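You operate a simulated robot arm through the tools that you are given. There is no shell and no other tool.

The job below is to be done with a simulated robot arm. You get a single attempt, and the scene is never put back.

Task
Stir two spoonfuls of black dye evenly into the white pot.
Fine: all stands on the mortar bench; use the pale paddle, spill nothing, put spoon and paddle back. Set down upright: white spoon, pale paddle.

Only the result counts: the job must be done as asked and must still hold three seconds after the hand-in. Knocking over, shifting, dropping, spilling or breaking anything else fails it.

Robot
A 6-joint arm with a four-finger gripper, fixed in place. Base frame: the origin is on the floor under the middle of its stand, x ahead of it, y to its left, z up. Readings come in cm, degrees, newtons and seconds.
It reaches about 101.2 cm from its shoulder. Its first joint turns from -166.0 to 166.0 degrees. Payload 3.43 kg.
The tool frame sits at the grasp point between the pads (the TCP): z along the fingers, y along the line on which they close. The tips reach 3 cm beyond it. The gripper opens to 12 cm; its body begins 8.5 cm behind the TCP.
Orientation is that of the tool frame in the base frame, as [roll, pitch, yaw] about the fixed x, y, z axes, in that order (R = Rz(yaw) Ry(pitch) Rx(roll)). With the fingers straight down and closing along the base's y, the tool's x points along the base's -x, its y along +y and its z along -z.

Tools
- The arm moves only by the tool jog_arm. Its argument "moves" is a list that holds one entry, the list of rows, each a list of 7 numbers: the opening, from 0 (shut) to 1 (fully open), then the shift along the base's x, y, z in units of 20 mm (1.0 is 20 mm), then the turn, a rotation vector about the base's x, y, z in units of 4 degrees (1.0 is 4 degrees). In form: [[[hand, x, y, z, rx, ry, rz], ...]]. A call has 1 to 20 rows; each row shifts and turns the commanded pose from where the row before left it. A call with a number of a shift or a turn outside -1 to 1 is refused whole. A row lasts 0.2 s, in which the tool goes at most 5 cm and 8.6 degrees; a call with a longer step from one row to the next is refused whole, and so is a gripper value outside its range. Where a pose cannot be reached the arm comes as near as it can. A force on the tool above 40 N (or 10 N above the force at the start of the call, whichever is more), or a blocked arm, ends the call early, and 0.2 s more pass. Each finger travels about 13.62 cm/s and halts on what it meets, pressing with about 39 N; the grip force reading is that of the motor and also rises with nothing between the fingers. The clock runs only during rows and for 0.2 s after the last one: add rows that do not move to give the fingers time. The reply holds the time, the measured pose of the TCP, the force on the tool along the base axes, the opening and the grip force, in the units named above and with some noise, with the torque about the TCP (base axes, N m) and any sound that the robot's microphone picked up.
- Cameras (640 x 400 px; columns grow to the right, rows downward): "scene" is fixed at [5.27, 49.19, 157.47]; the picture's right is [0.54, -0.84, 0.00], its down [-0.72, -0.47, -0.51] and it looks along [0.43, 0.28, -0.86] (base axes); focal length 313 px, centre (320, 200). "wrist" rides on the gripper at [7.1, -1.7, -12.1] in the tool frame; the picture's right is [0.23, 0.97, 0.00], its down [-0.81, 0.19, -0.55] and it looks along [-0.54, 0.13, 0.83] (tool axes); focal length 275 px, centre (320, 200). There is no depth. A picture from a camera that has moved, and an enlarged one, comes with that camera's place and axes in the base frame and with its lens. The place of the scene camera against the robot may be out by one fixed shift of up to 1.2 cm in any direction.
- get_image(camera): a new picture of that camera. No time passes.
- zoom(camera, box): a new picture of the part [left, top, right, bottom] of that camera's present view, enlarged. No time passes.
- hand_in(): hands the job in; it is judged then, once.

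Places have to be worked out from the pictures, the camera data and where the tool is seen. Open the gripper and draw the arm clear of the work before you hand the job in, unless the task says otherwise.

The tools are called as name(argument=value, ...) on one line, values as JSON. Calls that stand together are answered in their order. jog_arm: Moves the arm, as the interface text tells. Its arguments: {"type":"object","properties":{"moves":{"type":"array","items":{"type":"array","items":{"type":"array","items":{"type":"number"}}}}},"required":["moves"]} The other tools are called the same way: get_image (camera) takes a picture; zoom (camera, box) takes an enlarged picture of a part of a camera's view; hand_in () hands the job in.

At the start:

```text
time: 0.0
tool_pos: [26.28, 46.83, 129.53]
tool_rot: [179.9, -0.1, -180.0]
force: [0.5, -0.7, -0.5]
moment: [0.0, -0.02, -0.02]
width: 11.99
gripper_force: 0.0
```

scene: 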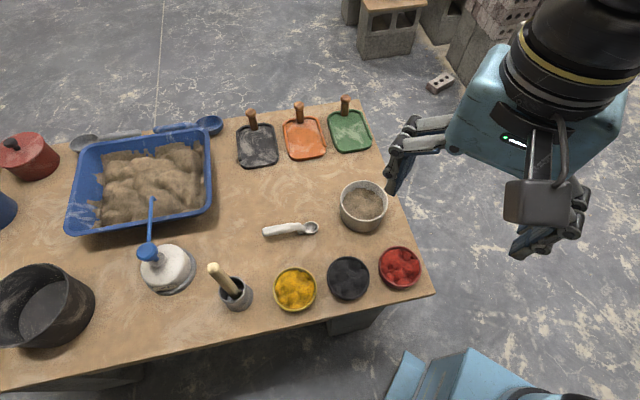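
wrist: 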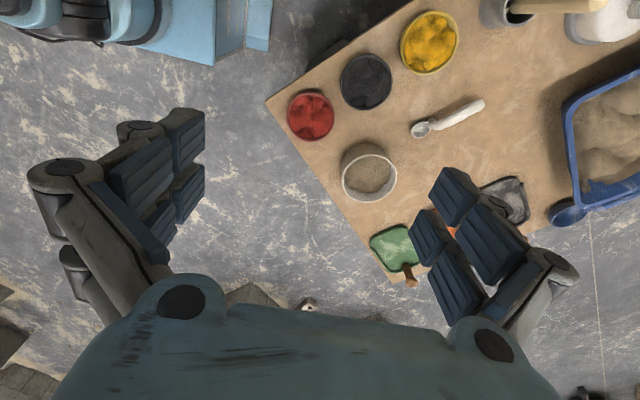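

I'll start by looking closely at the scene: the pot, the dye bowls, the spoon and the paddle in its holder.

zoom(camera="scene", box=[190, 160, 450, 322])

zoom(camera="wrist", box=[260, 0, 580, 200])

zoom(camera="scene", box=[0, 90, 260, 350])

```text
2.46 times, centred on (320, 241) of scene
camera zoom: at [5.27, 49.19, 157.47], right [0.54, -0.84, 0.0], down [-0.72, -0.47, -0.51], along [0.43, 0.28, -0.86], focal length 771 px, centre (320, 99)
```

zoom: 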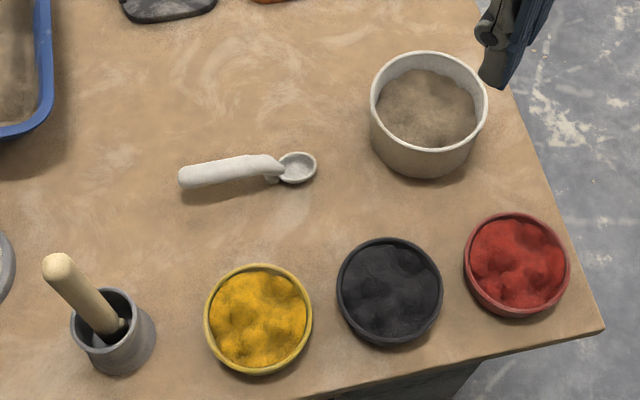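

```text
2.00 times, centred on (420, 100) of wrist
camera zoom: at [19.16, 44.94, 141.5], right [-0.23, 0.97, 0.0], down [0.81, 0.19, 0.55], along [0.54, 0.13, -0.83], focal length 551 px, centre (120, 400)
```

zoom: 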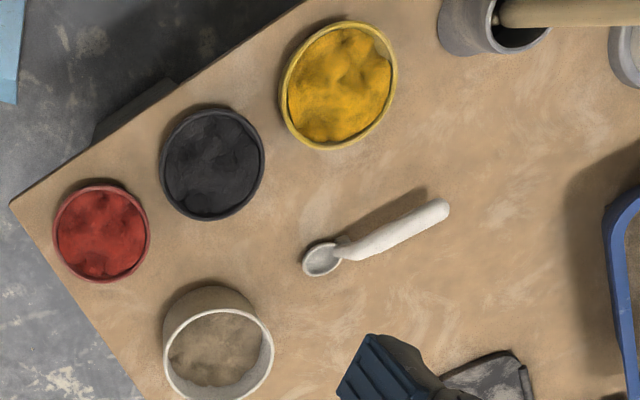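

```text
1.54 times, centred on (130, 220) of scene
camera zoom: at [5.27, 49.19, 157.47], right [0.54, -0.84, 0.0], down [-0.72, -0.47, -0.51], along [0.43, 0.28, -0.86], focal length 482 px, centre (612, 169)
```

zoom: 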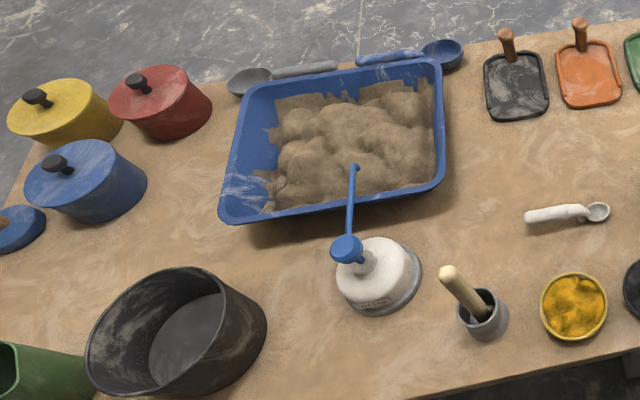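

The bench top looks to be near z≈84. From triangulation the spoon bowl is at about (33.5, 70.4), the black bowl at (26.8, 55.5), the pot at (44, 61.5) and the paddle cup at (10, 75). I'll move above the spoon for a closer look with the wrist camera.

jog_arm(moves=[[[1, -0.45, 0.95, -0.8, 0, 0, 0], [1, -0.45, 0.95, -0.8, 0, 0, 0], [1, -0.45, 0.95, -0.8, 0, 0, 0], [1, -0.45, 0.95, -0.8, 0, 0, 0], [1, -0.45, 0.95, -0.8, 0, 0, 0], [1, -0.45, 0.95, -0.8, 0, 0, 0], [1, -0.45, 0.95, -0.8, 0, 0, 0], [1, -0.45, 0.95, -0.8, 0, 0, 0], [1, -0.45, 0.95, -0.8, 0, 0, 0], [1, -0.45, 0.95, -0.8, 0, 0, 0], [1, -0.45, 0.95, -0.8, 0, 0, 0], [1, -0.45, 0.95, -0.8, 0, 0, 0]]])

get_image(camera="wrist")

get_image(camera="scene")

```text
time: 2.6
tool_pos: [14.04, 69.36, 110.64]
tool_rot: [180.0, 0.7, -180.0]
force: [0.6, -0.2, 0.0]
moment: [0.02, 0.01, 0.0]
width: 11.99
gripper_force: 0.1
```

```text
taken
camera wrist: at [6.86, 67.62, 122.45], right [-0.23, 0.97, 0.0], down [0.81, 0.19, 0.56], along [0.55, 0.13, -0.83], focal length 275 px, centre (320, 200)
```

wrist: 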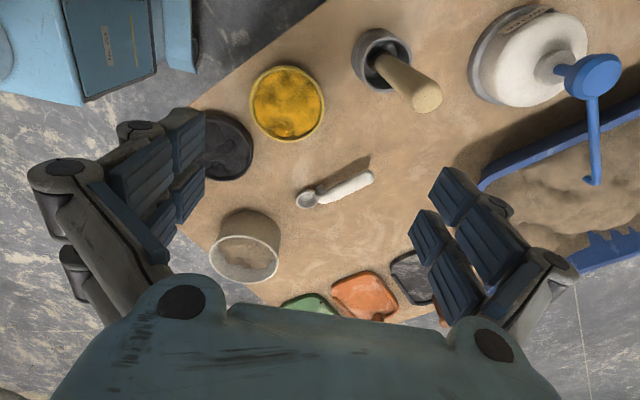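

```text
taken
```

scene: 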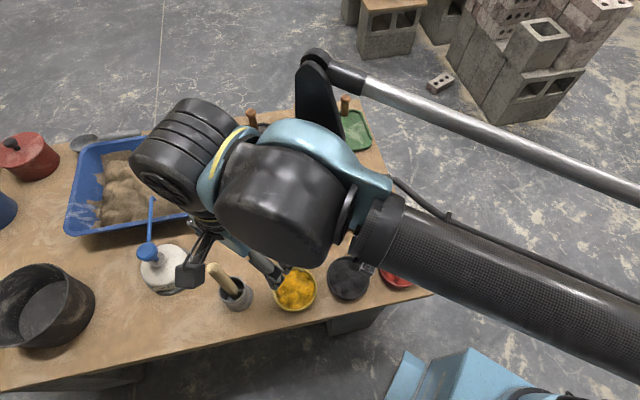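

The wrist view now shows the spoon, pot, paddle and cup. I'll zoom in on each to get sharper positions.

zoom(camera="wrist", box=[280, 140, 400, 220])

zoom(camera="wrist", box=[330, 10, 470, 130])

zoom(camera="wrist", box=[180, 180, 320, 300])

```text
5.00 times, centred on (340, 180) of wrist
camera zoom: at [6.86, 67.62, 122.45], right [-0.23, 0.97, 0.0], down [0.81, 0.19, 0.56], along [0.55, 0.13, -0.83], focal length 1376 px, centre (220, 300)
```

zoom: 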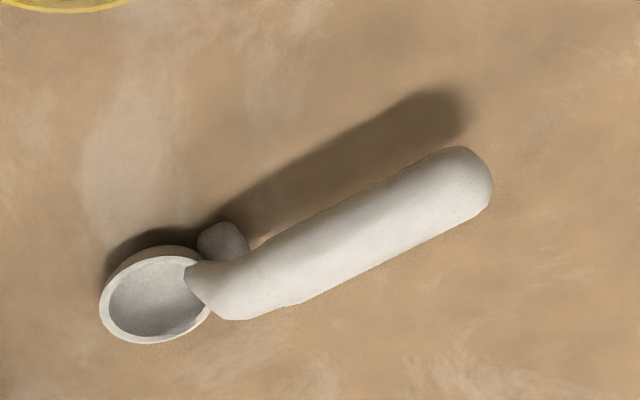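

```text
3.33 times, centred on (400, 70) of wrist
camera zoom: at [6.86, 67.62, 122.45], right [-0.23, 0.97, 0.0], down [0.81, 0.19, 0.56], along [0.55, 0.13, -0.83], focal length 918 px, centre (53, 633)
```

zoom: 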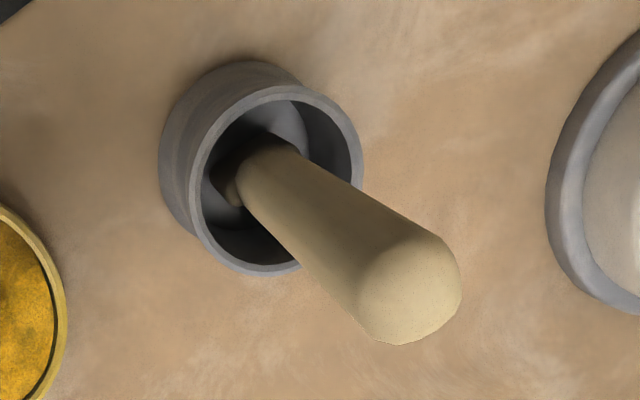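

```text
3.33 times, centred on (250, 240) of wrist
camera zoom: at [6.86, 67.62, 122.45], right [-0.23, 0.97, 0.0], down [0.81, 0.19, 0.56], along [0.55, 0.13, -0.83], focal length 918 px, centre (553, 67)
```

zoom: 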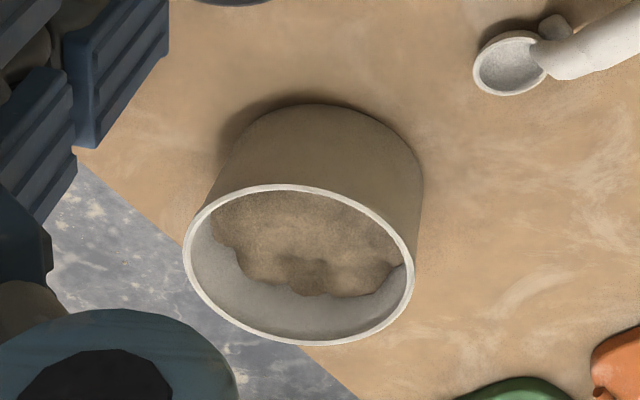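

The spoon's handle looks raised on a small foot near its neck. The wrist views put its bowl near (34.4, 71.7, 81.7) and its handle end near (25.6, 80.7, 85). I'll turn the gripper to line up with the handle (yaw −52°) and view it from the handle end.

jog_arm(moves=[[[1, 0.3, 0.48, -0.15, 0, 0, -1], [1, 0.3, 0.48, -0.15, 0, 0, -1], [1, 0.3, 0.48, -0.15, 0, 0, -1], [1, 0.3, 0.48, -0.15, 0, 0, -1], [1, 0.3, 0.48, -0.15, 0, 0, -1], [1, 0.3, 0.48, -0.15, 0, 0, -1], [1, 0.3, 0.48, -0.15, 0, 0, -1], [1, 0.3, 0.48, -0.15, 0, 0, -1], [1, 0.3, 0.48, -0.15, 0, 0, -1], [1, 0.3, 0.48, -0.15, 0, 0, -1], [1, 0.3, 0.48, -0.15, 0, 0, -1], [1, 0.3, 0.48, -0.15, 0, 0, -1], [1, 0.3, 0.48, -0.15, 0, 0, -1], [1, 0, 0, 0, 0, 0, 0]]])

get_image(camera="wrist")

get_image(camera="scene")

```text
time: 5.6
tool_pos: [21.42, 82.12, 106.74]
tool_rot: [179.9, 0.7, 128.1]
force: [0.3, 0.3, -0.5]
moment: [-0.01, 0.0, 0.04]
width: 12.0
gripper_force: 0.0
```

```text
taken
camera wrist: at [15.76, 86.71, 118.56], right [0.63, 0.78, 0.0], down [0.65, -0.52, 0.56], along [0.44, -0.35, -0.83], focal length 275 px, centre (320, 200)
```

wrist: 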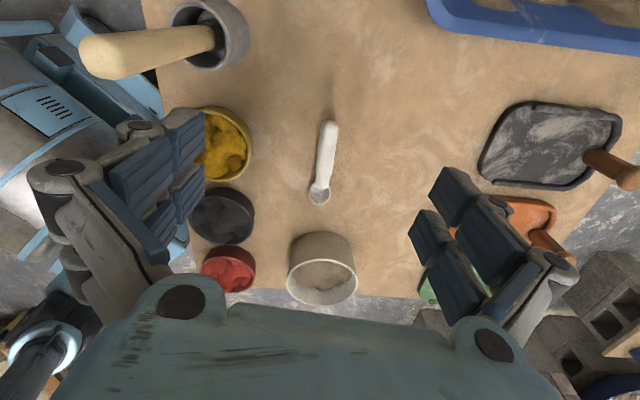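

```text
taken
```

scene: 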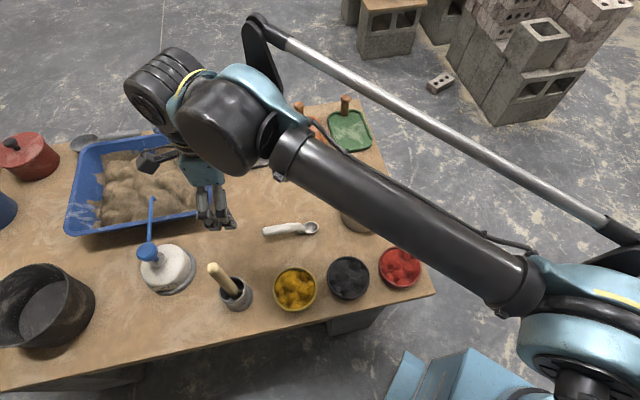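

The spoon sits in the middle of this view. I'll zoom in on it, the black bowl and the pot to triangulate them.

zoom(camera="wrist", box=[270, 110, 390, 210])

zoom(camera="wrist", box=[180, 160, 380, 310])

zoom(camera="wrist", box=[60, 0, 260, 125])

```text
4.00 times, centred on (330, 160) of wrist
camera zoom: at [15.76, 86.71, 118.56], right [0.63, 0.78, 0.0], down [0.65, -0.52, 0.56], along [0.44, -0.35, -0.83], focal length 1101 px, centre (280, 360)
```

zoom: 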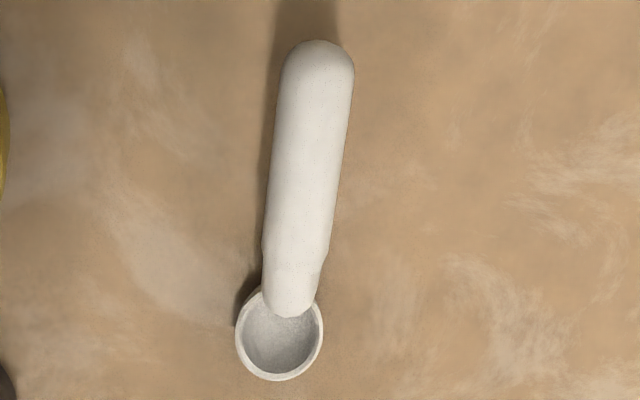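

```text
2.67 times, centred on (280, 235) of wrist
camera zoom: at [15.76, 86.71, 118.56], right [0.63, 0.78, 0.0], down [0.65, -0.52, 0.56], along [0.44, -0.35, -0.83], focal length 734 px, centre (427, 107)
```

zoom: 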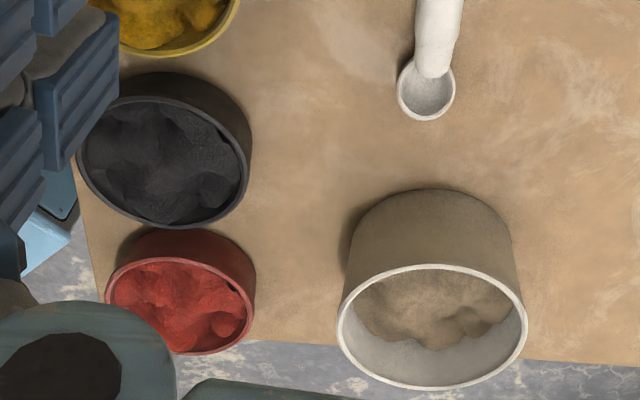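

```text
3.20 times, centred on (160, 62) of wrist
camera zoom: at [15.76, 86.71, 118.56], right [0.63, 0.78, 0.0], down [0.65, -0.52, 0.56], along [0.44, -0.35, -0.83], focal length 881 px, centre (832, 640)
```

zoom: 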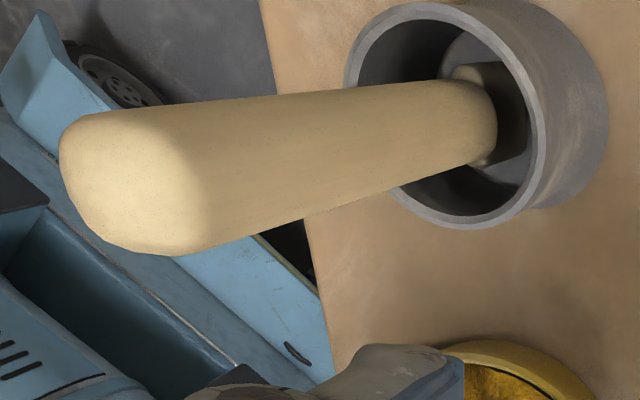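

From the wrist views the bench top is at z≈80 and the spoon lies along the −45° direction, with its bowl at (34.5, 71.8, 81.3) and handle end at (26.2, 80.0, 83.9). The pot rim centre is at (46.4, 62.7, 86.9) and the black bowl rim at (27.6, 56.5, 82.9). I'll move above the handle at yaw 135° with the gripper partly closed, and see how the arm tracks.

jog_arm(moves=[[[0.6, 0.4, -0.25, -0.5, 0, 0, 0.21], [0.6, 0.4, -0.25, -0.5, 0, 0, 0.21], [0.6, 0.4, -0.25, -0.5, 0, 0, 0.21], [0.6, 0.4, -0.25, -0.5, 0, 0, 0.21], [0.6, 0.4, -0.25, -0.5, 0, 0, 0.21], [0.6, 0.4, -0.25, -0.5, 0, 0, 0.21], [0.6, 0.4, -0.25, -0.5, 0, 0, 0.21], [0.6, 0.4, -0.25, -0.5, 0, 0, 0.21], [0.6, 0, 0, 0, 0, 0, 0], [0.6, 0, 0, 0, 0, 0, 0], [0.6, 0, 0, 0, 0, 0, 0]]])

get_image(camera="wrist")

```text
time: 8.0
tool_pos: [27.91, 77.99, 98.74]
tool_rot: [180.0, 0.6, 134.7]
force: [0.3, 0.3, -0.1]
moment: [-0.01, 0.05, -0.03]
width: 7.2
gripper_force: 0.0
```

```text
taken
camera wrist: at [21.73, 81.87, 110.66], right [0.53, 0.85, 0.0], down [0.7, -0.44, 0.56], along [0.48, -0.3, -0.83], focal length 275 px, centre (320, 200)
```

wrist: 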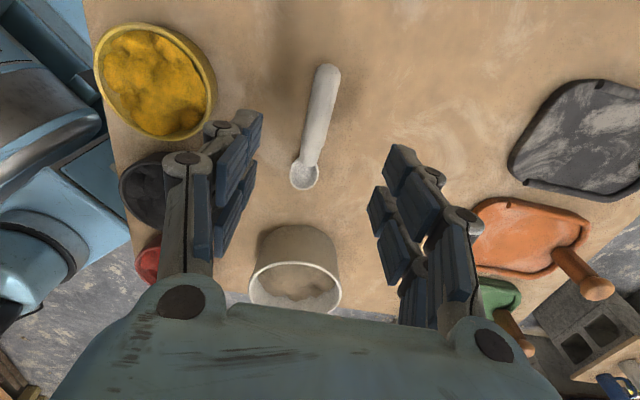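

Relative tracking is good, and the handle appears directly under the tool centre. I'll zoom in to refine the handle line before descending.

zoom(camera="wrist", box=[250, 40, 400, 200])

```text
2.50 times, centred on (325, 120) of wrist
camera zoom: at [21.73, 81.87, 110.66], right [0.53, 0.85, 0.0], down [0.7, -0.44, 0.56], along [0.48, -0.3, -0.83], focal length 688 px, centre (308, 400)
```

zoom: 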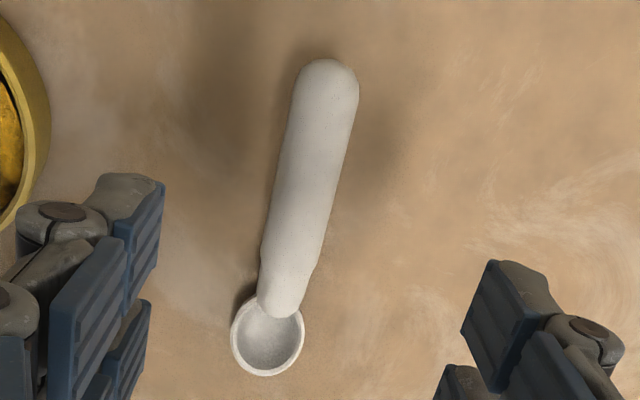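

The refined estimates agree: handle end (26.2, 79.9), bowl (34.5, 71.6). I'll shift 0.14 cm in x and y and descend to z≈84.1 with the fingers straddling the handle.

jog_arm(moves=[[[0.6, 0.007, 0.007, -0.73, 0, 0, 0], [0.6, 0.007, 0.007, -0.73, 0, 0, 0], [0.6, 0.007, 0.007, -0.73, 0, 0, 0], [0.6, 0.007, 0.007, -0.73, 0, 0, 0], [0.6, 0.007, 0.007, -0.73, 0, 0, 0], [0.6, 0.007, 0.007, -0.73, 0, 0, 0], [0.6, 0.007, 0.007, -0.73, 0, 0, 0], [0.6, 0.007, 0.007, -0.73, 0, 0, 0], [0.6, 0.007, 0.007, -0.73, 0, 0, 0], [0.6, 0.007, 0.007, -0.73, 0, 0, 0], [0.6, 0, 0, 0, 0, 0, 0], [0.6, 0, 0, 0, 0, 0, 0]]])

get_image(camera="wrist")

zoom(camera="scene", box=[190, 160, 350, 260])

```text
time: 10.6
tool_pos: [28.11, 78.34, 84.19]
tool_rot: [179.9, 0.6, 134.9]
force: [0.5, 0.5, 0.5]
moment: [-0.04, -0.01, 0.01]
width: 7.2
gripper_force: 0.1
```

```text
taken
camera wrist: at [21.69, 82.07, 96.0], right [0.53, 0.85, 0.0], down [0.7, -0.44, 0.56], along [0.48, -0.3, -0.83], focal length 275 px, centre (320, 200)
```

wrist: 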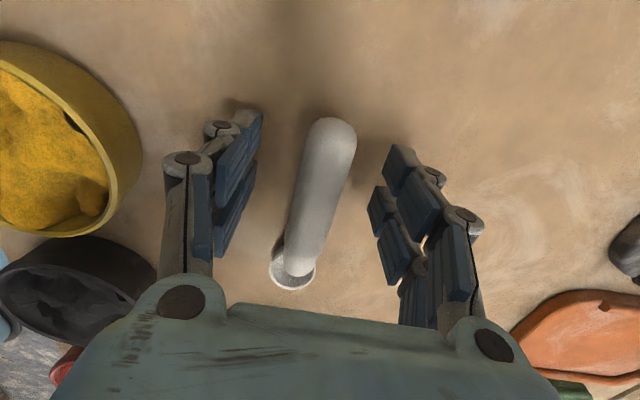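

```text
4.00 times, centred on (270, 210) of scene
camera zoom: at [5.27, 49.19, 157.47], right [0.54, -0.84, 0.0], down [-0.72, -0.47, -0.51], along [0.43, 0.28, -0.86], focal length 1253 px, centre (520, 160)
```

zoom: 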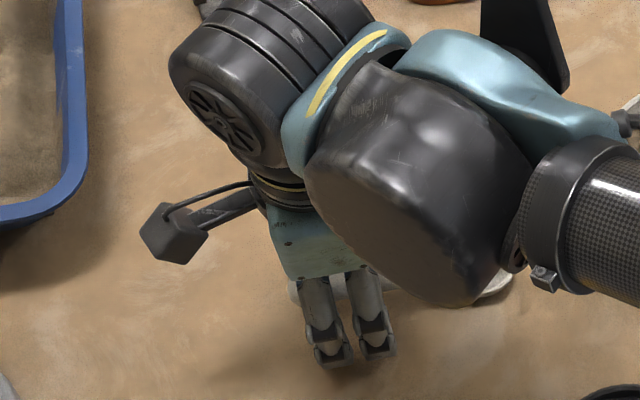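

The handle lies squarely between the finger pairs, with the tips about 1 cm off the bench. I'll close the gripper.

jog_arm(moves=[[[0.4, 0, 0, 0, 0, 0, 0], [0.3, 0, 0, 0, 0, 0, 0], [0.2, 0, 0, 0, 0, 0, 0], [0.1, 0, 0, 0, 0, 0, 0], [0, 0, 0, 0, 0, 0, 0], [0, 0, 0, 0, 0, 0, 0], [0, 0, 0, 0, 0, 0, 0]]])

get_image(camera="wrist")

```text
time: 12.2
tool_pos: [28.0, 78.18, 84.23]
tool_rot: [179.9, 0.6, 134.7]
force: [0.2, 0.2, 0.7]
moment: [0.06, 0.0, -0.03]
width: 2.23
gripper_force: 38.5
```

```text
taken
camera wrist: at [21.69, 82.07, 96.01], right [0.53, 0.85, 0.0], down [0.7, -0.44, 0.56], along [0.48, -0.3, -0.83], focal length 275 px, centre (320, 200)
```

wrist: 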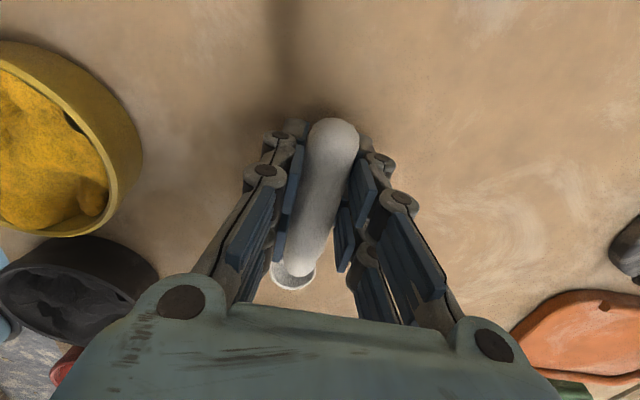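

The grip holds at 2.23 cm and 38.5 N. The spoon's home pose is TCP (28.05, 78.2, 84.2), yaw 134.8, which I'll return it to later. I'll lift it straight up gently.

jog_arm(moves=[[[0, 0, 0, 0.2, 0, 0, 0], [0, 0, 0, 0.4, 0, 0, 0], [0, 0, 0, 0.6, 0, 0, 0], [0, 0, 0, 0.8, 0, 0, 0], [0, 0, 0, 0.8, 0, 0, 0], [0, 0, 0, 0.8, 0, 0, 0], [0, 0, 0, 0.8, 0, 0, 0], [0, 0, 0, 0.8, 0, 0, 0], [0, 0, 0, 0.8, 0, 0, 0], [0, 0, 0, 0.4, 0, 0, 0], [0, 0, 0, 0, 0, 0, 0], [0, 0, 0, 0, 0, 0, 0]]])

get_image(camera="wrist")

get_image(camera="scene")

```text
time: 14.8
tool_pos: [28.12, 78.21, 97.14]
tool_rot: [179.9, 0.6, 134.8]
force: [-0.2, 0.4, -0.4]
moment: [0.05, 0.04, -0.02]
width: 2.25
gripper_force: 38.8
```

```text
taken
camera wrist: at [21.73, 82.08, 108.94], right [0.53, 0.85, 0.0], down [0.7, -0.44, 0.56], along [0.48, -0.3, -0.83], focal length 275 px, centre (320, 200)
```

wrist: 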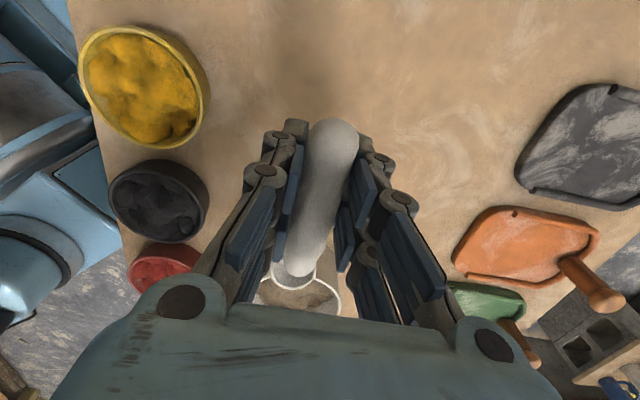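

```text
taken
```

scene: 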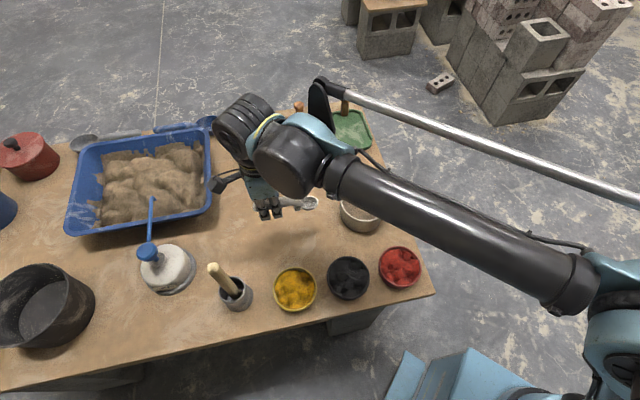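

The spoon is held level in the gripper. I'll turn 90° to yaw 45° so it points toward the base, with its bowl heading for the point above the black dye at (27.6, 56.5) and TCP near (34, 63).

jog_arm(moves=[[[0, 0.13, -0.33, 0, 0, 0, -0.5], [0, 0.13, -0.33, 0, 0, 0, -1], [0, 0.13, -0.33, 0, 0, 0, -1], [0, 0.13, -0.33, 0, 0, 0, -1], [0, 0.13, -0.33, 0, 0, 0, -1], [0, 0.13, -0.33, 0, 0, 0, -1], [0, 0.13, -0.33, 0, 0, 0, -1], [0, 0.13, -0.33, 0, 0, 0, -1], [0, 0.13, -0.33, 0, 0, 0, -1], [0, 0.13, -0.33, 0, 0, 0, -1], [0, 0.13, -0.33, 0, 0, 0, -1], [0, 0.13, -0.33, 0, 0, 0, -1], [0, 0.13, -0.33, 0, 0, 0, -1], [0, 0.13, -0.33, 0, 0, 0, -1], [0, 0.13, -0.33, 0, 0, 0, -1], [0, 0.13, -0.33, 0, 0, 0, -1], [0, 0.13, -0.33, 0, 0, 0, -1], [0, 0.13, -0.33, 0, 0, 0, -1], [0, 0.13, -0.33, 0, 0, 0, -1], [0, 0.13, -0.33, 0, 0, 0, -1]]])

jog_arm(moves=[[[0, 0.13, -0.33, 0, 0, 0, -1], [0, 0.13, -0.33, 0, 0, 0, -1], [0, 0.13, -0.33, 0, 0, 0, -0.95], [0, 0, 0, 0, 0, 0, 0], [0, 0, 0, 0, 0, 0, 0]]])

get_image(camera="wrist")

get_image(camera="scene")

```text
time: 19.0
tool_pos: [44.9, 64.83, 97.04]
tool_rot: [-177.6, 0.2, 79.5]
force: [-0.3, 0.1, -0.6]
moment: [0.09, 0.0, 0.02]
width: 2.24
gripper_force: 38.7
out of reach, approached as far as the arm can: row 12, 13, 14, 15, 16, 17, 18, 19, 20
```

```text
time: 20.2
tool_pos: [54.33, 59.12, 96.95]
tool_rot: [-177.0, 0.1, 69.8]
force: [0.1, -0.5, -0.2]
moment: [0.08, -0.03, 0.0]
width: 2.28
gripper_force: 38.5
out of reach, approached as far as the arm can: row 1, 2, 3
```

```text
taken
camera wrist: at [55.9, 66.07, 108.94], right [0.99, -0.12, -0.05], down [-0.07, -0.84, 0.54], along [-0.11, -0.53, -0.84], focal length 275 px, centre (320, 200)
```

wrist: 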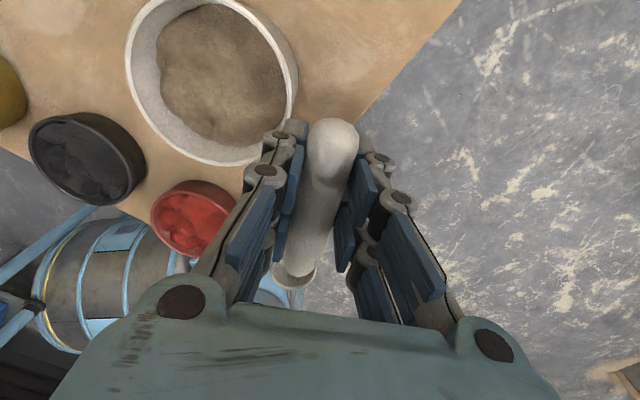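

```text
taken
```

scene: 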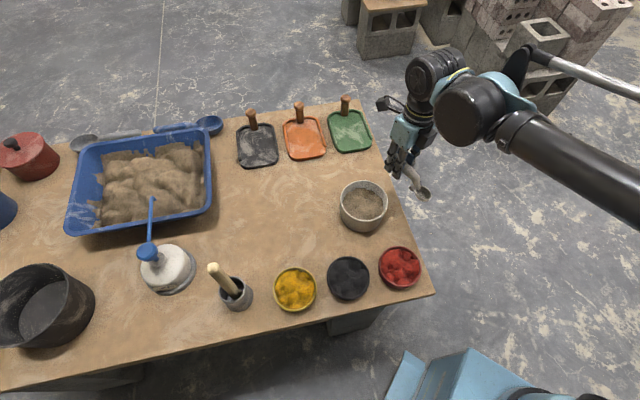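

The arm ran into a joint limit below about yaw 90° and swung aside to (54, 59), still holding the spoon clear of everything. I'll rotate back to about yaw 100°, which was reachable, keeping the same height.

jog_arm(moves=[[[0, 0, 0, 0, 0, 0, 0.98], [0, 0, 0, 0, 0, 0, 0.98], [0, 0, 0, 0, 0, 0, 0.98], [0, 0, 0, 0, 0, 0, 0.98], [0, 0, 0, 0, 0, 0, 0.98], [0, 0, 0, 0, 0, 0, 0.98], [0, 0, 0, 0, 0, 0, 0.98], [0, 0, 0, 0, 0, 0, 0.98], [0, 0, 0, 0, 0, 0, 0.98], [0, 0, 0, 0, 0, 0, 0.98], [0, 0, 0, 0, 0, 0, 0.98], [0, 0, 0, 0, 0, 0, 0.98], [0, 0, 0, 0, 0, 0, 0.98], [0, 0, 0, 0, 0, 0, 0.98], [0, 0, 0, 0, 0, 0, 0], [0, 0, 0, 0, 0, 0, 0]]])

get_image(camera="wrist")

get_image(camera="scene")

```text
time: 23.6
tool_pos: [54.31, 59.09, 96.85]
tool_rot: [-177.7, 0.2, 122.7]
force: [0.0, 0.2, -0.6]
moment: [0.02, 0.06, -0.03]
width: 2.25
gripper_force: 38.9
```

```text
taken
camera wrist: at [49.49, 64.44, 109.0], right [0.7, 0.72, -0.04], down [0.62, -0.57, 0.55], along [0.37, -0.41, -0.84], focal length 275 px, centre (320, 200)
```

wrist: 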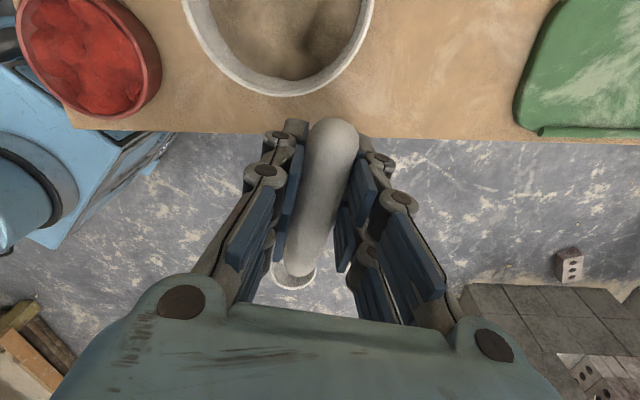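

```text
taken
```

scene: 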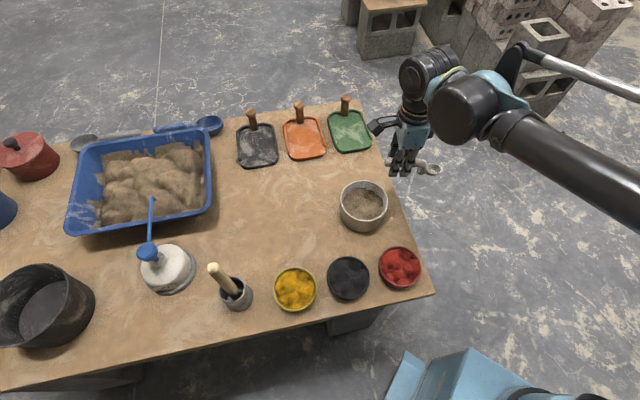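

The commanded pose was reset to the reached one, so the limit is around yaw minus azimuth ≈ 22°. I'll fix the small roll error and bring the spoon over the black dye at yaw 100°, staying high.

jog_arm(moves=[[[0, -0.5, 0.1, 0, 0.019, -0.03, -0.2], [0, -0.9, 0.2, 0, 0.019, -0.03, -0.36], [0, -0.9, 0.2, 0, 0.019, -0.03, -0.36], [0, -0.9, 0.2, 0, 0.019, -0.03, -0.36], [0, -0.9, 0.2, 0, 0.019, -0.03, -0.36], [0, -0.9, 0.2, 0, 0.019, -0.03, -0.36], [0, -0.9, 0.2, 0, 0.019, -0.03, -0.36], [0, -0.9, 0.2, 0, 0.019, -0.03, -0.36], [0, -0.9, 0.2, 0, 0.019, -0.03, -0.36], [0, -0.9, 0.2, 0, 0.019, -0.03, -0.36], [0, -0.9, 0.2, 0, 0.019, -0.03, -0.36], [0, -0.9, 0.2, 0, 0.019, -0.03, -0.36], [0, -0.9, 0.2, 0, 0.019, -0.03, -0.36], [0, -0.9, 0.2, 0, 0.019, -0.03, -0.36], [0, -0.9, 0.2, 0, 0.019, -0.03, -0.36], [0, -0.9, 0.2, 0, 0.019, -0.03, -0.36], [0, -0.15, 0.1, 0, 0, 0, 0], [0, 0, 0, 0, 0, 0, 0]]])

get_image(camera="wrist")

get_image(camera="scene")

```text
time: 27.4
tool_pos: [25.96, 65.71, 96.98]
tool_rot: [180.0, -0.2, 100.0]
force: [0.0, -0.4, -1.7]
moment: [0.05, 0.04, -0.01]
width: 2.24
gripper_force: 38.7
```

```text
taken
camera wrist: at [23.06, 72.14, 109.05], right [0.92, 0.4, 0.0], down [0.33, -0.77, 0.55], along [0.22, -0.5, -0.84], focal length 275 px, centre (320, 200)
```

wrist: 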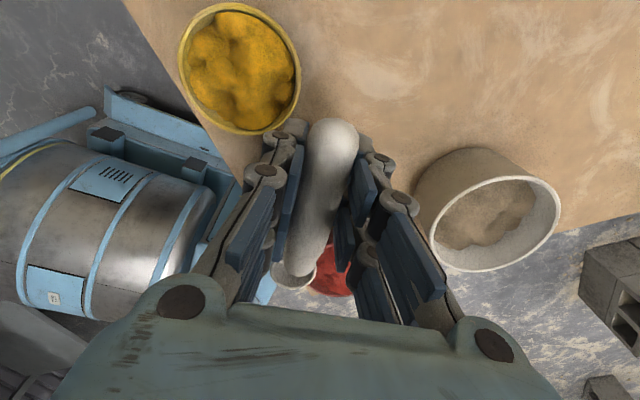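

```text
taken
```

scene: 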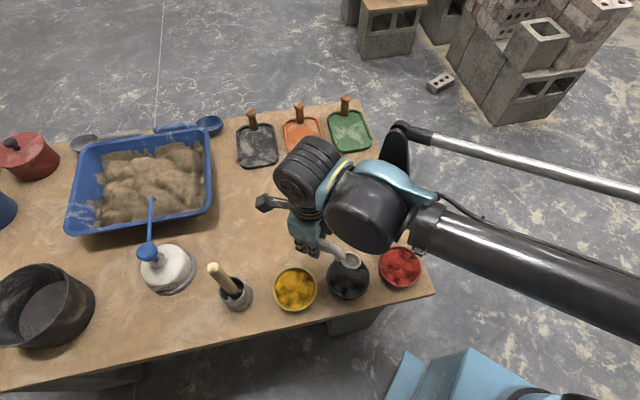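

The spoon is now above the black bowl. I'll zoom in to check alignment and how full the dye bowl is.

zoom(camera="scene", box=[280, 220, 440, 320])

zoom(camera="wrist", box=[230, 210, 390, 310])

```text
4.00 times, centred on (360, 270) of scene
camera zoom: at [5.27, 49.19, 157.47], right [0.54, -0.84, 0.0], down [-0.72, -0.47, -0.51], along [0.43, 0.28, -0.86], focal length 1253 px, centre (160, -80)
```

zoom: 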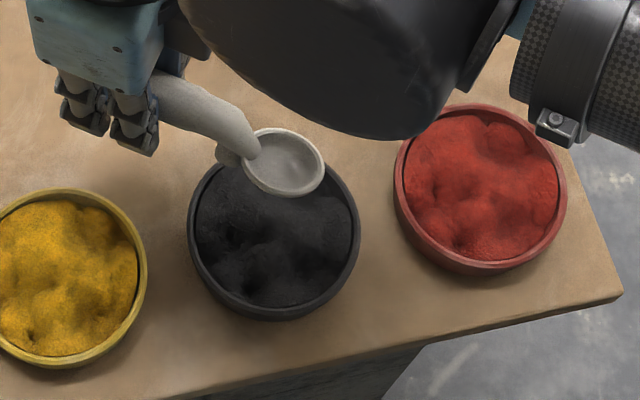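

```text
4.00 times, centred on (310, 260) of wrist
camera zoom: at [23.06, 72.14, 109.05], right [0.92, 0.4, 0.0], down [0.33, -0.77, 0.55], along [0.22, -0.5, -0.84], focal length 1101 px, centre (360, -40)
```

zoom: 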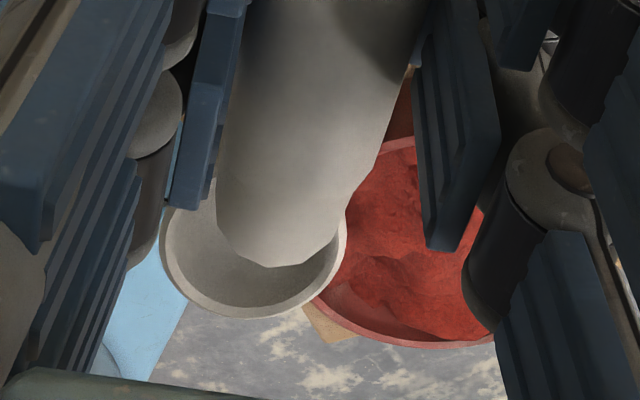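

Checking against the spoon's known pose gives a scene camera offset of about (+0.46, −0.55), and the black bowl centre works out to (27.4, 56.35). I'll tilt the spoon 30° nose-down above the bowl first.

jog_arm(moves=[[[0, 0.0044, -0.097, -0.18, 0.924, 0.163, 0], [0, 0.0044, -0.097, -0.18, 0.924, 0.163, 0], [0, 0.0044, -0.097, -0.18, 0.924, 0.163, 0], [0, 0.0044, -0.097, -0.18, 0.924, 0.163, 0], [0, 0.0044, -0.097, -0.18, 0.924, 0.163, 0], [0, 0.0044, -0.097, -0.18, 0.924, 0.163, 0], [0, 0.0044, -0.097, -0.18, 0.924, 0.163, 0], [0, 0.0044, -0.097, -0.18, 0.924, 0.163, 0], [0, 0, 0, 0, 0, 0, 0], [0, 0, 0, 0, 0, 0, 0]]])

zoom(camera="scene", box=[280, 220, 440, 320])

get_image(camera="wrist")

```text
time: 29.6
tool_pos: [25.98, 64.01, 94.24]
tool_rot: [-180.0, -30.4, 100.2]
force: [0.8, 0.3, -0.9]
moment: [0.03, 0.03, 0.01]
width: 2.23
gripper_force: 39.1
```

```text
4.00 times, centred on (360, 270) of scene
camera zoom: at [5.27, 49.19, 157.47], right [0.54, -0.84, 0.0], down [-0.72, -0.47, -0.51], along [0.43, 0.28, -0.86], focal length 1253 px, centre (160, -80)
```

zoom: 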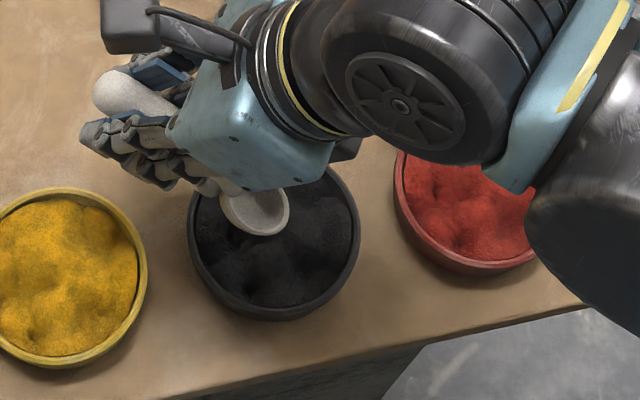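

```text
taken
camera wrist: at [24.32, 63.67, 108.08], right [0.92, 0.37, 0.12], down [0.36, -0.93, 0.07], along [0.13, -0.02, -0.99], focal length 275 px, centre (320, 200)
```

wrist: 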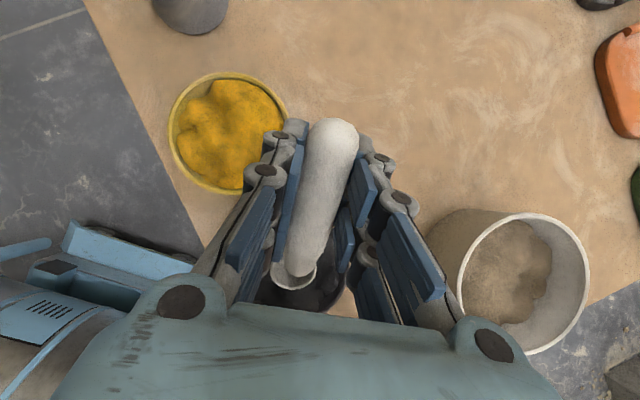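

The spoon bowl is over the near half of the dye. I'll lower it slowly into the dye, then sweep forward while easing the tilt to 15° and raise a little, watching the force.

jog_arm(moves=[[[0, 0, 0, -0.3, 0, 0, 0], [0, 0, 0, -0.3, 0, 0, 0], [0, 0, 0, -0.3, 0, 0, 0], [0, 0, 0, -0.3, 0, 0, 0], [0, 0, 0, -0.3, 0, 0, 0], [0, 0, 0, -0.3, 0, 0, 0], [0, 0, 0, -0.3, 0, 0, 0], [0, 0, 0, -0.3, 0, 0, 0], [0, 0, 0, -0.29, 0, 0, 0], [0, 0, 0, 0, 0, 0, 0]]])

zoom(camera="scene", box=[280, 220, 440, 320])

zoom(camera="wrist", box=[220, 210, 380, 310])

```text
time: 31.8
tool_pos: [25.86, 64.18, 88.9]
tool_rot: [180.0, -30.4, 100.1]
force: [0.5, 5.6, 16.9]
moment: [-0.83, -0.3, 0.16]
width: 2.25
gripper_force: 39.0
```

```text
4.00 times, centred on (360, 270) of scene
camera zoom: at [5.27, 49.19, 157.47], right [0.54, -0.84, 0.0], down [-0.72, -0.47, -0.51], along [0.43, 0.28, -0.86], focal length 1253 px, centre (160, -80)
```

zoom: 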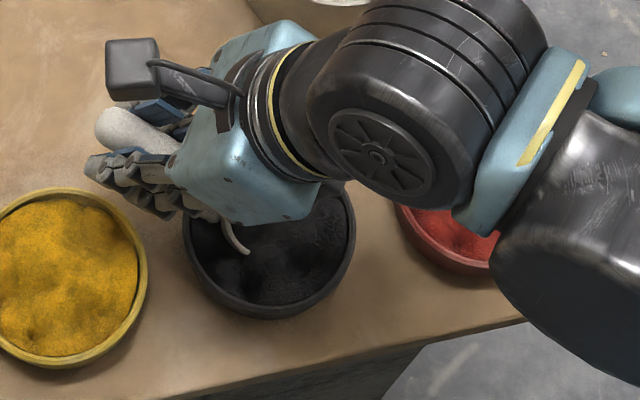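

```text
4.00 times, centred on (300, 260) of wrist
camera zoom: at [24.36, 63.7, 102.77], right [0.92, 0.37, 0.12], down [0.36, -0.93, 0.07], along [0.13, -0.02, -0.99], focal length 1101 px, centre (400, -40)
```

zoom: 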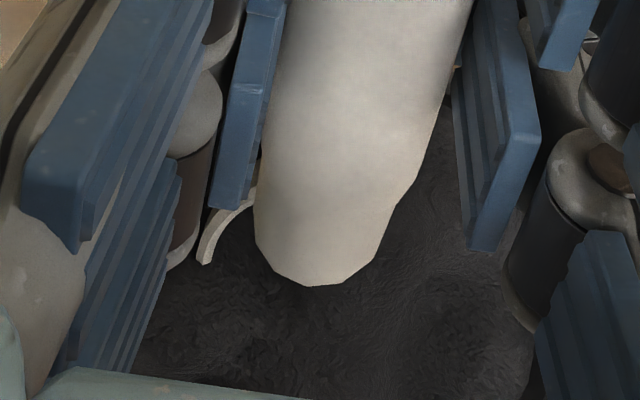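

The spoon is submerged in dye with about 17 N upward force, and the bowl may have crept 2–3 mm. I'll ease the load by moving forward and up slightly, level to 15° under the dye without pushing sideways, then lift straight up.

jog_arm(moves=[[[0, 0.02, -0.115, 0.1, 0, 0, 0], [0, 0.02, -0.115, 0.1, 0, 0, 0], [0, 0.02, -0.115, 0.1, 0, 0, 0], [0, -0.0226, 0.128, -0.1617, -0.615, -0.109, 0], [0, -0.0226, 0.128, -0.1617, -0.615, -0.109, 0], [0, -0.0226, 0.128, -0.1617, -0.615, -0.109, 0], [0, -0.0226, 0.128, -0.1617, -0.615, -0.109, 0], [0, -0.0226, 0.128, -0.1617, -0.615, -0.109, 0], [0, -0.0226, 0.128, -0.1617, -0.615, -0.109, 0], [0, 0, 0, 0.1, 0, 0, 0], [0, 0, 0, 0.15, 0, 0, 0], [0, 0, 0, 0.2, 0, 0, 0], [0, 0, 0, 0.2, 0, 0, 0], [0, 0, 0, 0.2, 0, 0, 0], [0, 0, 0, 0.2, 0, 0, 0], [0, 0, 0, 0.2, 0, 0, 0], [0, 0, 0, 0.2, 0, 0, 0], [0, 0, 0, 0, 0, 0, 0]]])

zoom(camera="scene", box=[280, 220, 440, 320])

zoom(camera="wrist", box=[220, 210, 380, 310])

```text
time: 35.6
tool_pos: [25.97, 64.83, 90.46]
tool_rot: [179.9, -15.2, 100.0]
force: [-0.5, 0.3, -1.1]
moment: [0.06, 0.02, 0.0]
width: 2.28
gripper_force: 39.1
```

```text
4.00 times, centred on (360, 270) of scene
camera zoom: at [5.27, 49.19, 157.47], right [0.54, -0.84, 0.0], down [-0.72, -0.47, -0.51], along [0.43, 0.28, -0.86], focal length 1253 px, centre (160, -80)
```

zoom: 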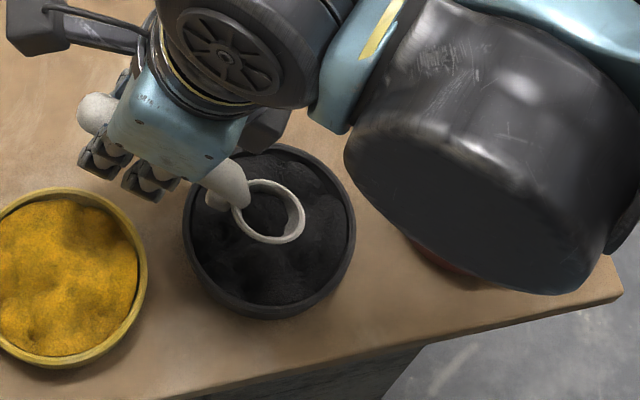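

```text
4.00 times, centred on (300, 260) of wrist
camera zoom: at [23.68, 68.11, 103.81], right [0.92, 0.39, 0.06], down [0.35, -0.88, 0.32], along [0.18, -0.27, -0.95], focal length 1101 px, centre (400, -40)
```

zoom: 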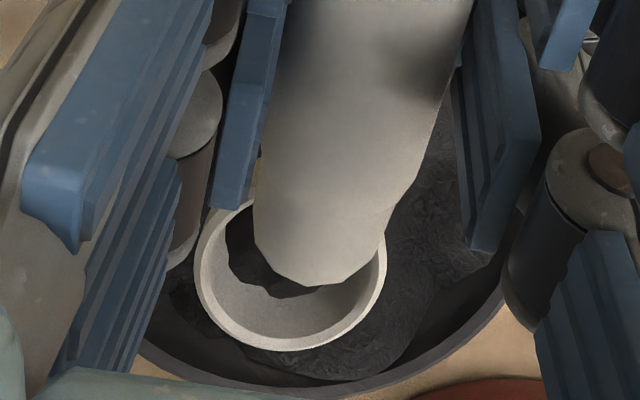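

The spoon came up with dye in it. I'll level it and lift a bit further, staying over the bowl, to see how full it is.

jog_arm(moves=[[[0, -0.0115, 0.065, 0.02, -0.461, -0.0816, 0], [0, -0.0115, 0.065, 0.02, -0.461, -0.0816, 0], [0, -0.0115, 0.065, 0.02, -0.461, -0.0816, 0], [0, -0.0115, 0.065, 0.02, -0.461, -0.0816, 0], [0, -0.0115, 0.065, 0.02, -0.461, -0.0816, 0], [0, -0.0115, 0.065, 0.02, -0.461, -0.0816, 0], [0, -0.0115, 0.065, 0.02, -0.461, -0.0816, 0], [0, -0.0115, 0.065, 0.02, -0.461, -0.0816, 0], [0, 0, 0, 0.2, 0, 0, 0], [0, 0, 0, 0.2, 0, 0, 0], [0, 0, 0, 0.2, 0, 0, 0], [0, 0, 0, 0, 0, 0, 0]]])

zoom(camera="scene", box=[280, 220, 440, 320])

zoom(camera="wrist", box=[220, 210, 380, 310])

```text
time: 38.2
tool_pos: [25.79, 66.0, 92.01]
tool_rot: [179.9, -0.5, 100.2]
force: [-0.2, -0.5, -0.6]
moment: [0.06, 0.04, 0.01]
width: 2.25
gripper_force: 39.0
```

```text
4.00 times, centred on (360, 270) of scene
camera zoom: at [5.27, 49.19, 157.47], right [0.54, -0.84, 0.0], down [-0.72, -0.47, -0.51], along [0.43, 0.28, -0.86], focal length 1253 px, centre (160, -80)
```

zoom: 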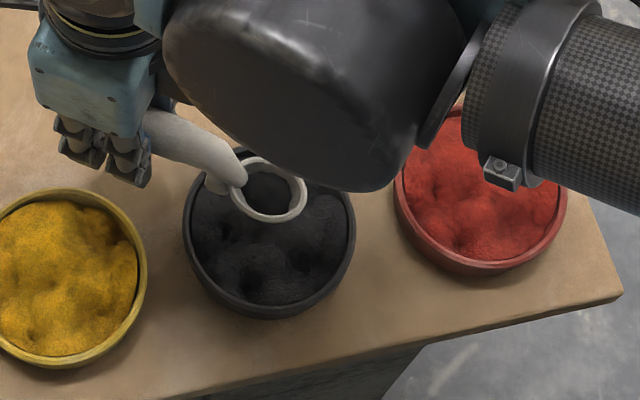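

```text
4.00 times, centred on (300, 260) of wrist
camera zoom: at [22.83, 72.47, 103.93], right [0.92, 0.4, 0.0], down [0.33, -0.77, 0.55], along [0.22, -0.5, -0.84], focal length 1101 px, centre (400, -40)
```

zoom: 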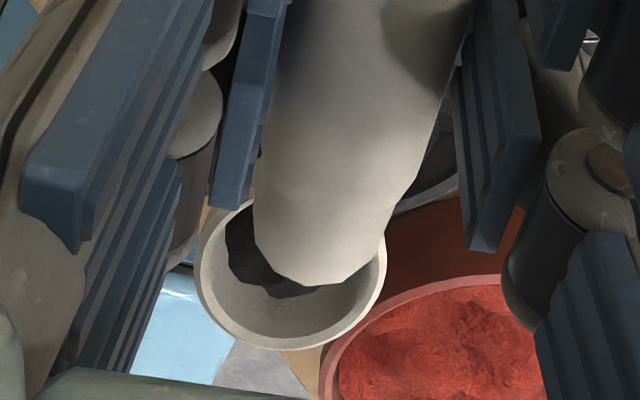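

The dye looks like it only partly fills the bowl. I'll zoom in tightly to judge the level.

zoom(camera="scene", box=[328, 252, 364, 278])

zoom(camera="wrist", box=[262, 250, 326, 304])

zoom(camera="scene", box=[310, 240, 390, 310])

```text
15.38 times, centred on (346, 265) of scene
camera zoom: at [5.27, 49.19, 157.47], right [0.54, -0.84, 0.0], down [-0.72, -0.47, -0.51], along [0.43, 0.28, -0.86], focal length 4820 px, centre (-80, -800)
```

zoom: 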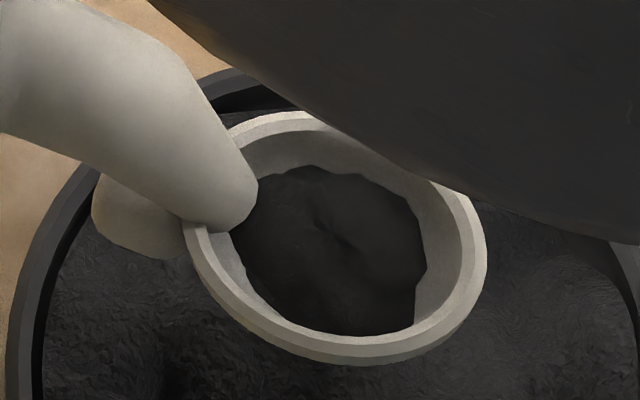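

```text
7.41 times, centred on (294, 277) of wrist
camera zoom: at [22.83, 72.47, 103.93], right [0.92, 0.4, 0.0], down [0.33, -0.77, 0.55], along [0.22, -0.5, -0.84], focal length 2039 px, centre (513, -370)
```

zoom: 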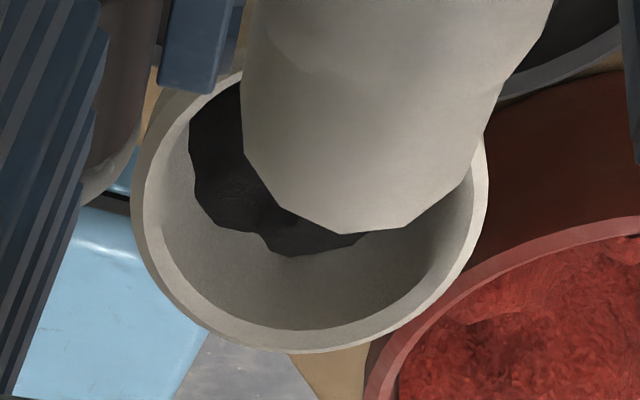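

```text
5.71 times, centred on (350, 275) of scene
camera zoom: at [5.27, 49.19, 157.47], right [0.54, -0.84, 0.0], down [-0.72, -0.47, -0.51], along [0.43, 0.28, -0.86], focal length 1790 px, centre (149, -229)
```

zoom: 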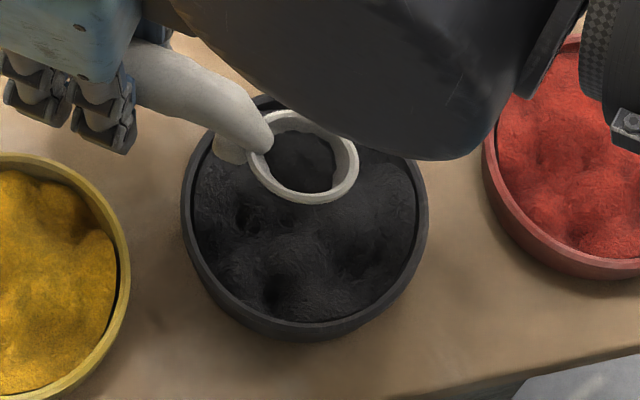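

The dye came up only to the dye-surface level, about half a spoon, because the rim wasn't fully under. I'll re-dip over the bowl at 15° with the rim just below the surface, clear of the floor (~80.5).

jog_arm(moves=[[[0, 0.0247, -0.1396, -0.154, 0.615, 0.109, 0], [0, 0.0247, -0.1396, -0.154, 0.615, 0.109, 0], [0, 0.0247, -0.1396, -0.154, 0.615, 0.109, 0], [0, 0.0247, -0.1396, -0.154, 0.615, 0.109, 0], [0, 0.0247, -0.1396, -0.154, 0.615, 0.109, 0], [0, 0.0247, -0.1396, -0.154, 0.615, 0.109, 0], [0, 0, 0, -0.25, 0, 0, 0], [0, 0, 0, -0.25, 0, 0, 0], [0, 0, 0, -0.25, 0, 0, 0], [0, 0, 0, -0.25, 0, 0, 0], [0, 0, 0, -0.25, 0, 0, 0], [0, 0, 0, -0.2, 0, 0, 0], [0, 0, 0, 0, 0, 0, 0]]])

zoom(camera="scene", box=[310, 240, 390, 310])

zoom(camera="wrist", box=[220, 210, 380, 310])

```text
time: 41.0
tool_pos: [26.26, 64.07, 87.07]
tool_rot: [179.9, -15.4, 100.1]
force: [0.0, 0.1, -2.1]
moment: [0.07, 0.05, -0.03]
width: 2.23
gripper_force: 38.5
```

```text
5.71 times, centred on (350, 275) of scene
camera zoom: at [5.27, 49.19, 157.47], right [0.54, -0.84, 0.0], down [-0.72, -0.47, -0.51], along [0.43, 0.28, -0.86], focal length 1790 px, centre (149, -229)
```

zoom: 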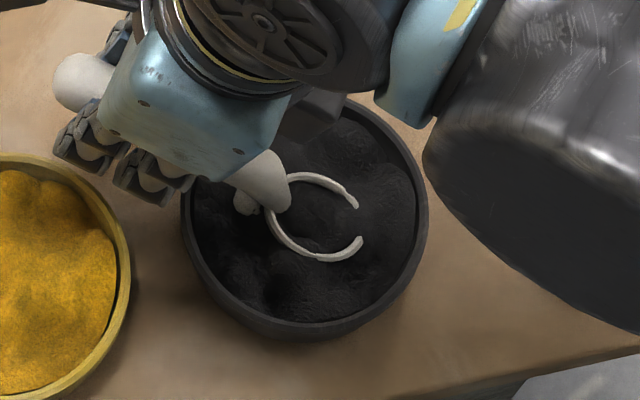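

```text
4.00 times, centred on (300, 260) of wrist
camera zoom: at [23.92, 67.36, 100.52], right [0.92, 0.39, 0.06], down [0.35, -0.88, 0.32], along [0.18, -0.27, -0.95], focal length 1101 px, centre (400, -40)
```

zoom: 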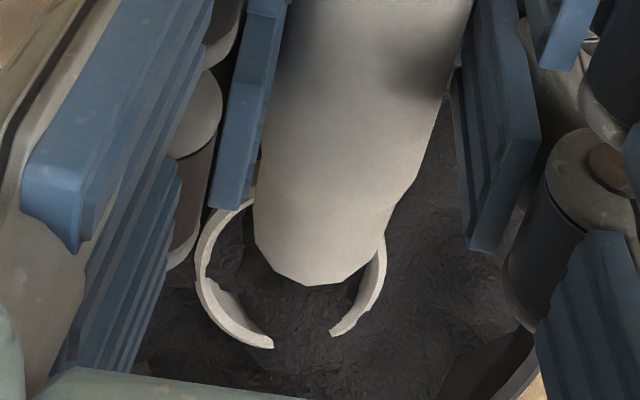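

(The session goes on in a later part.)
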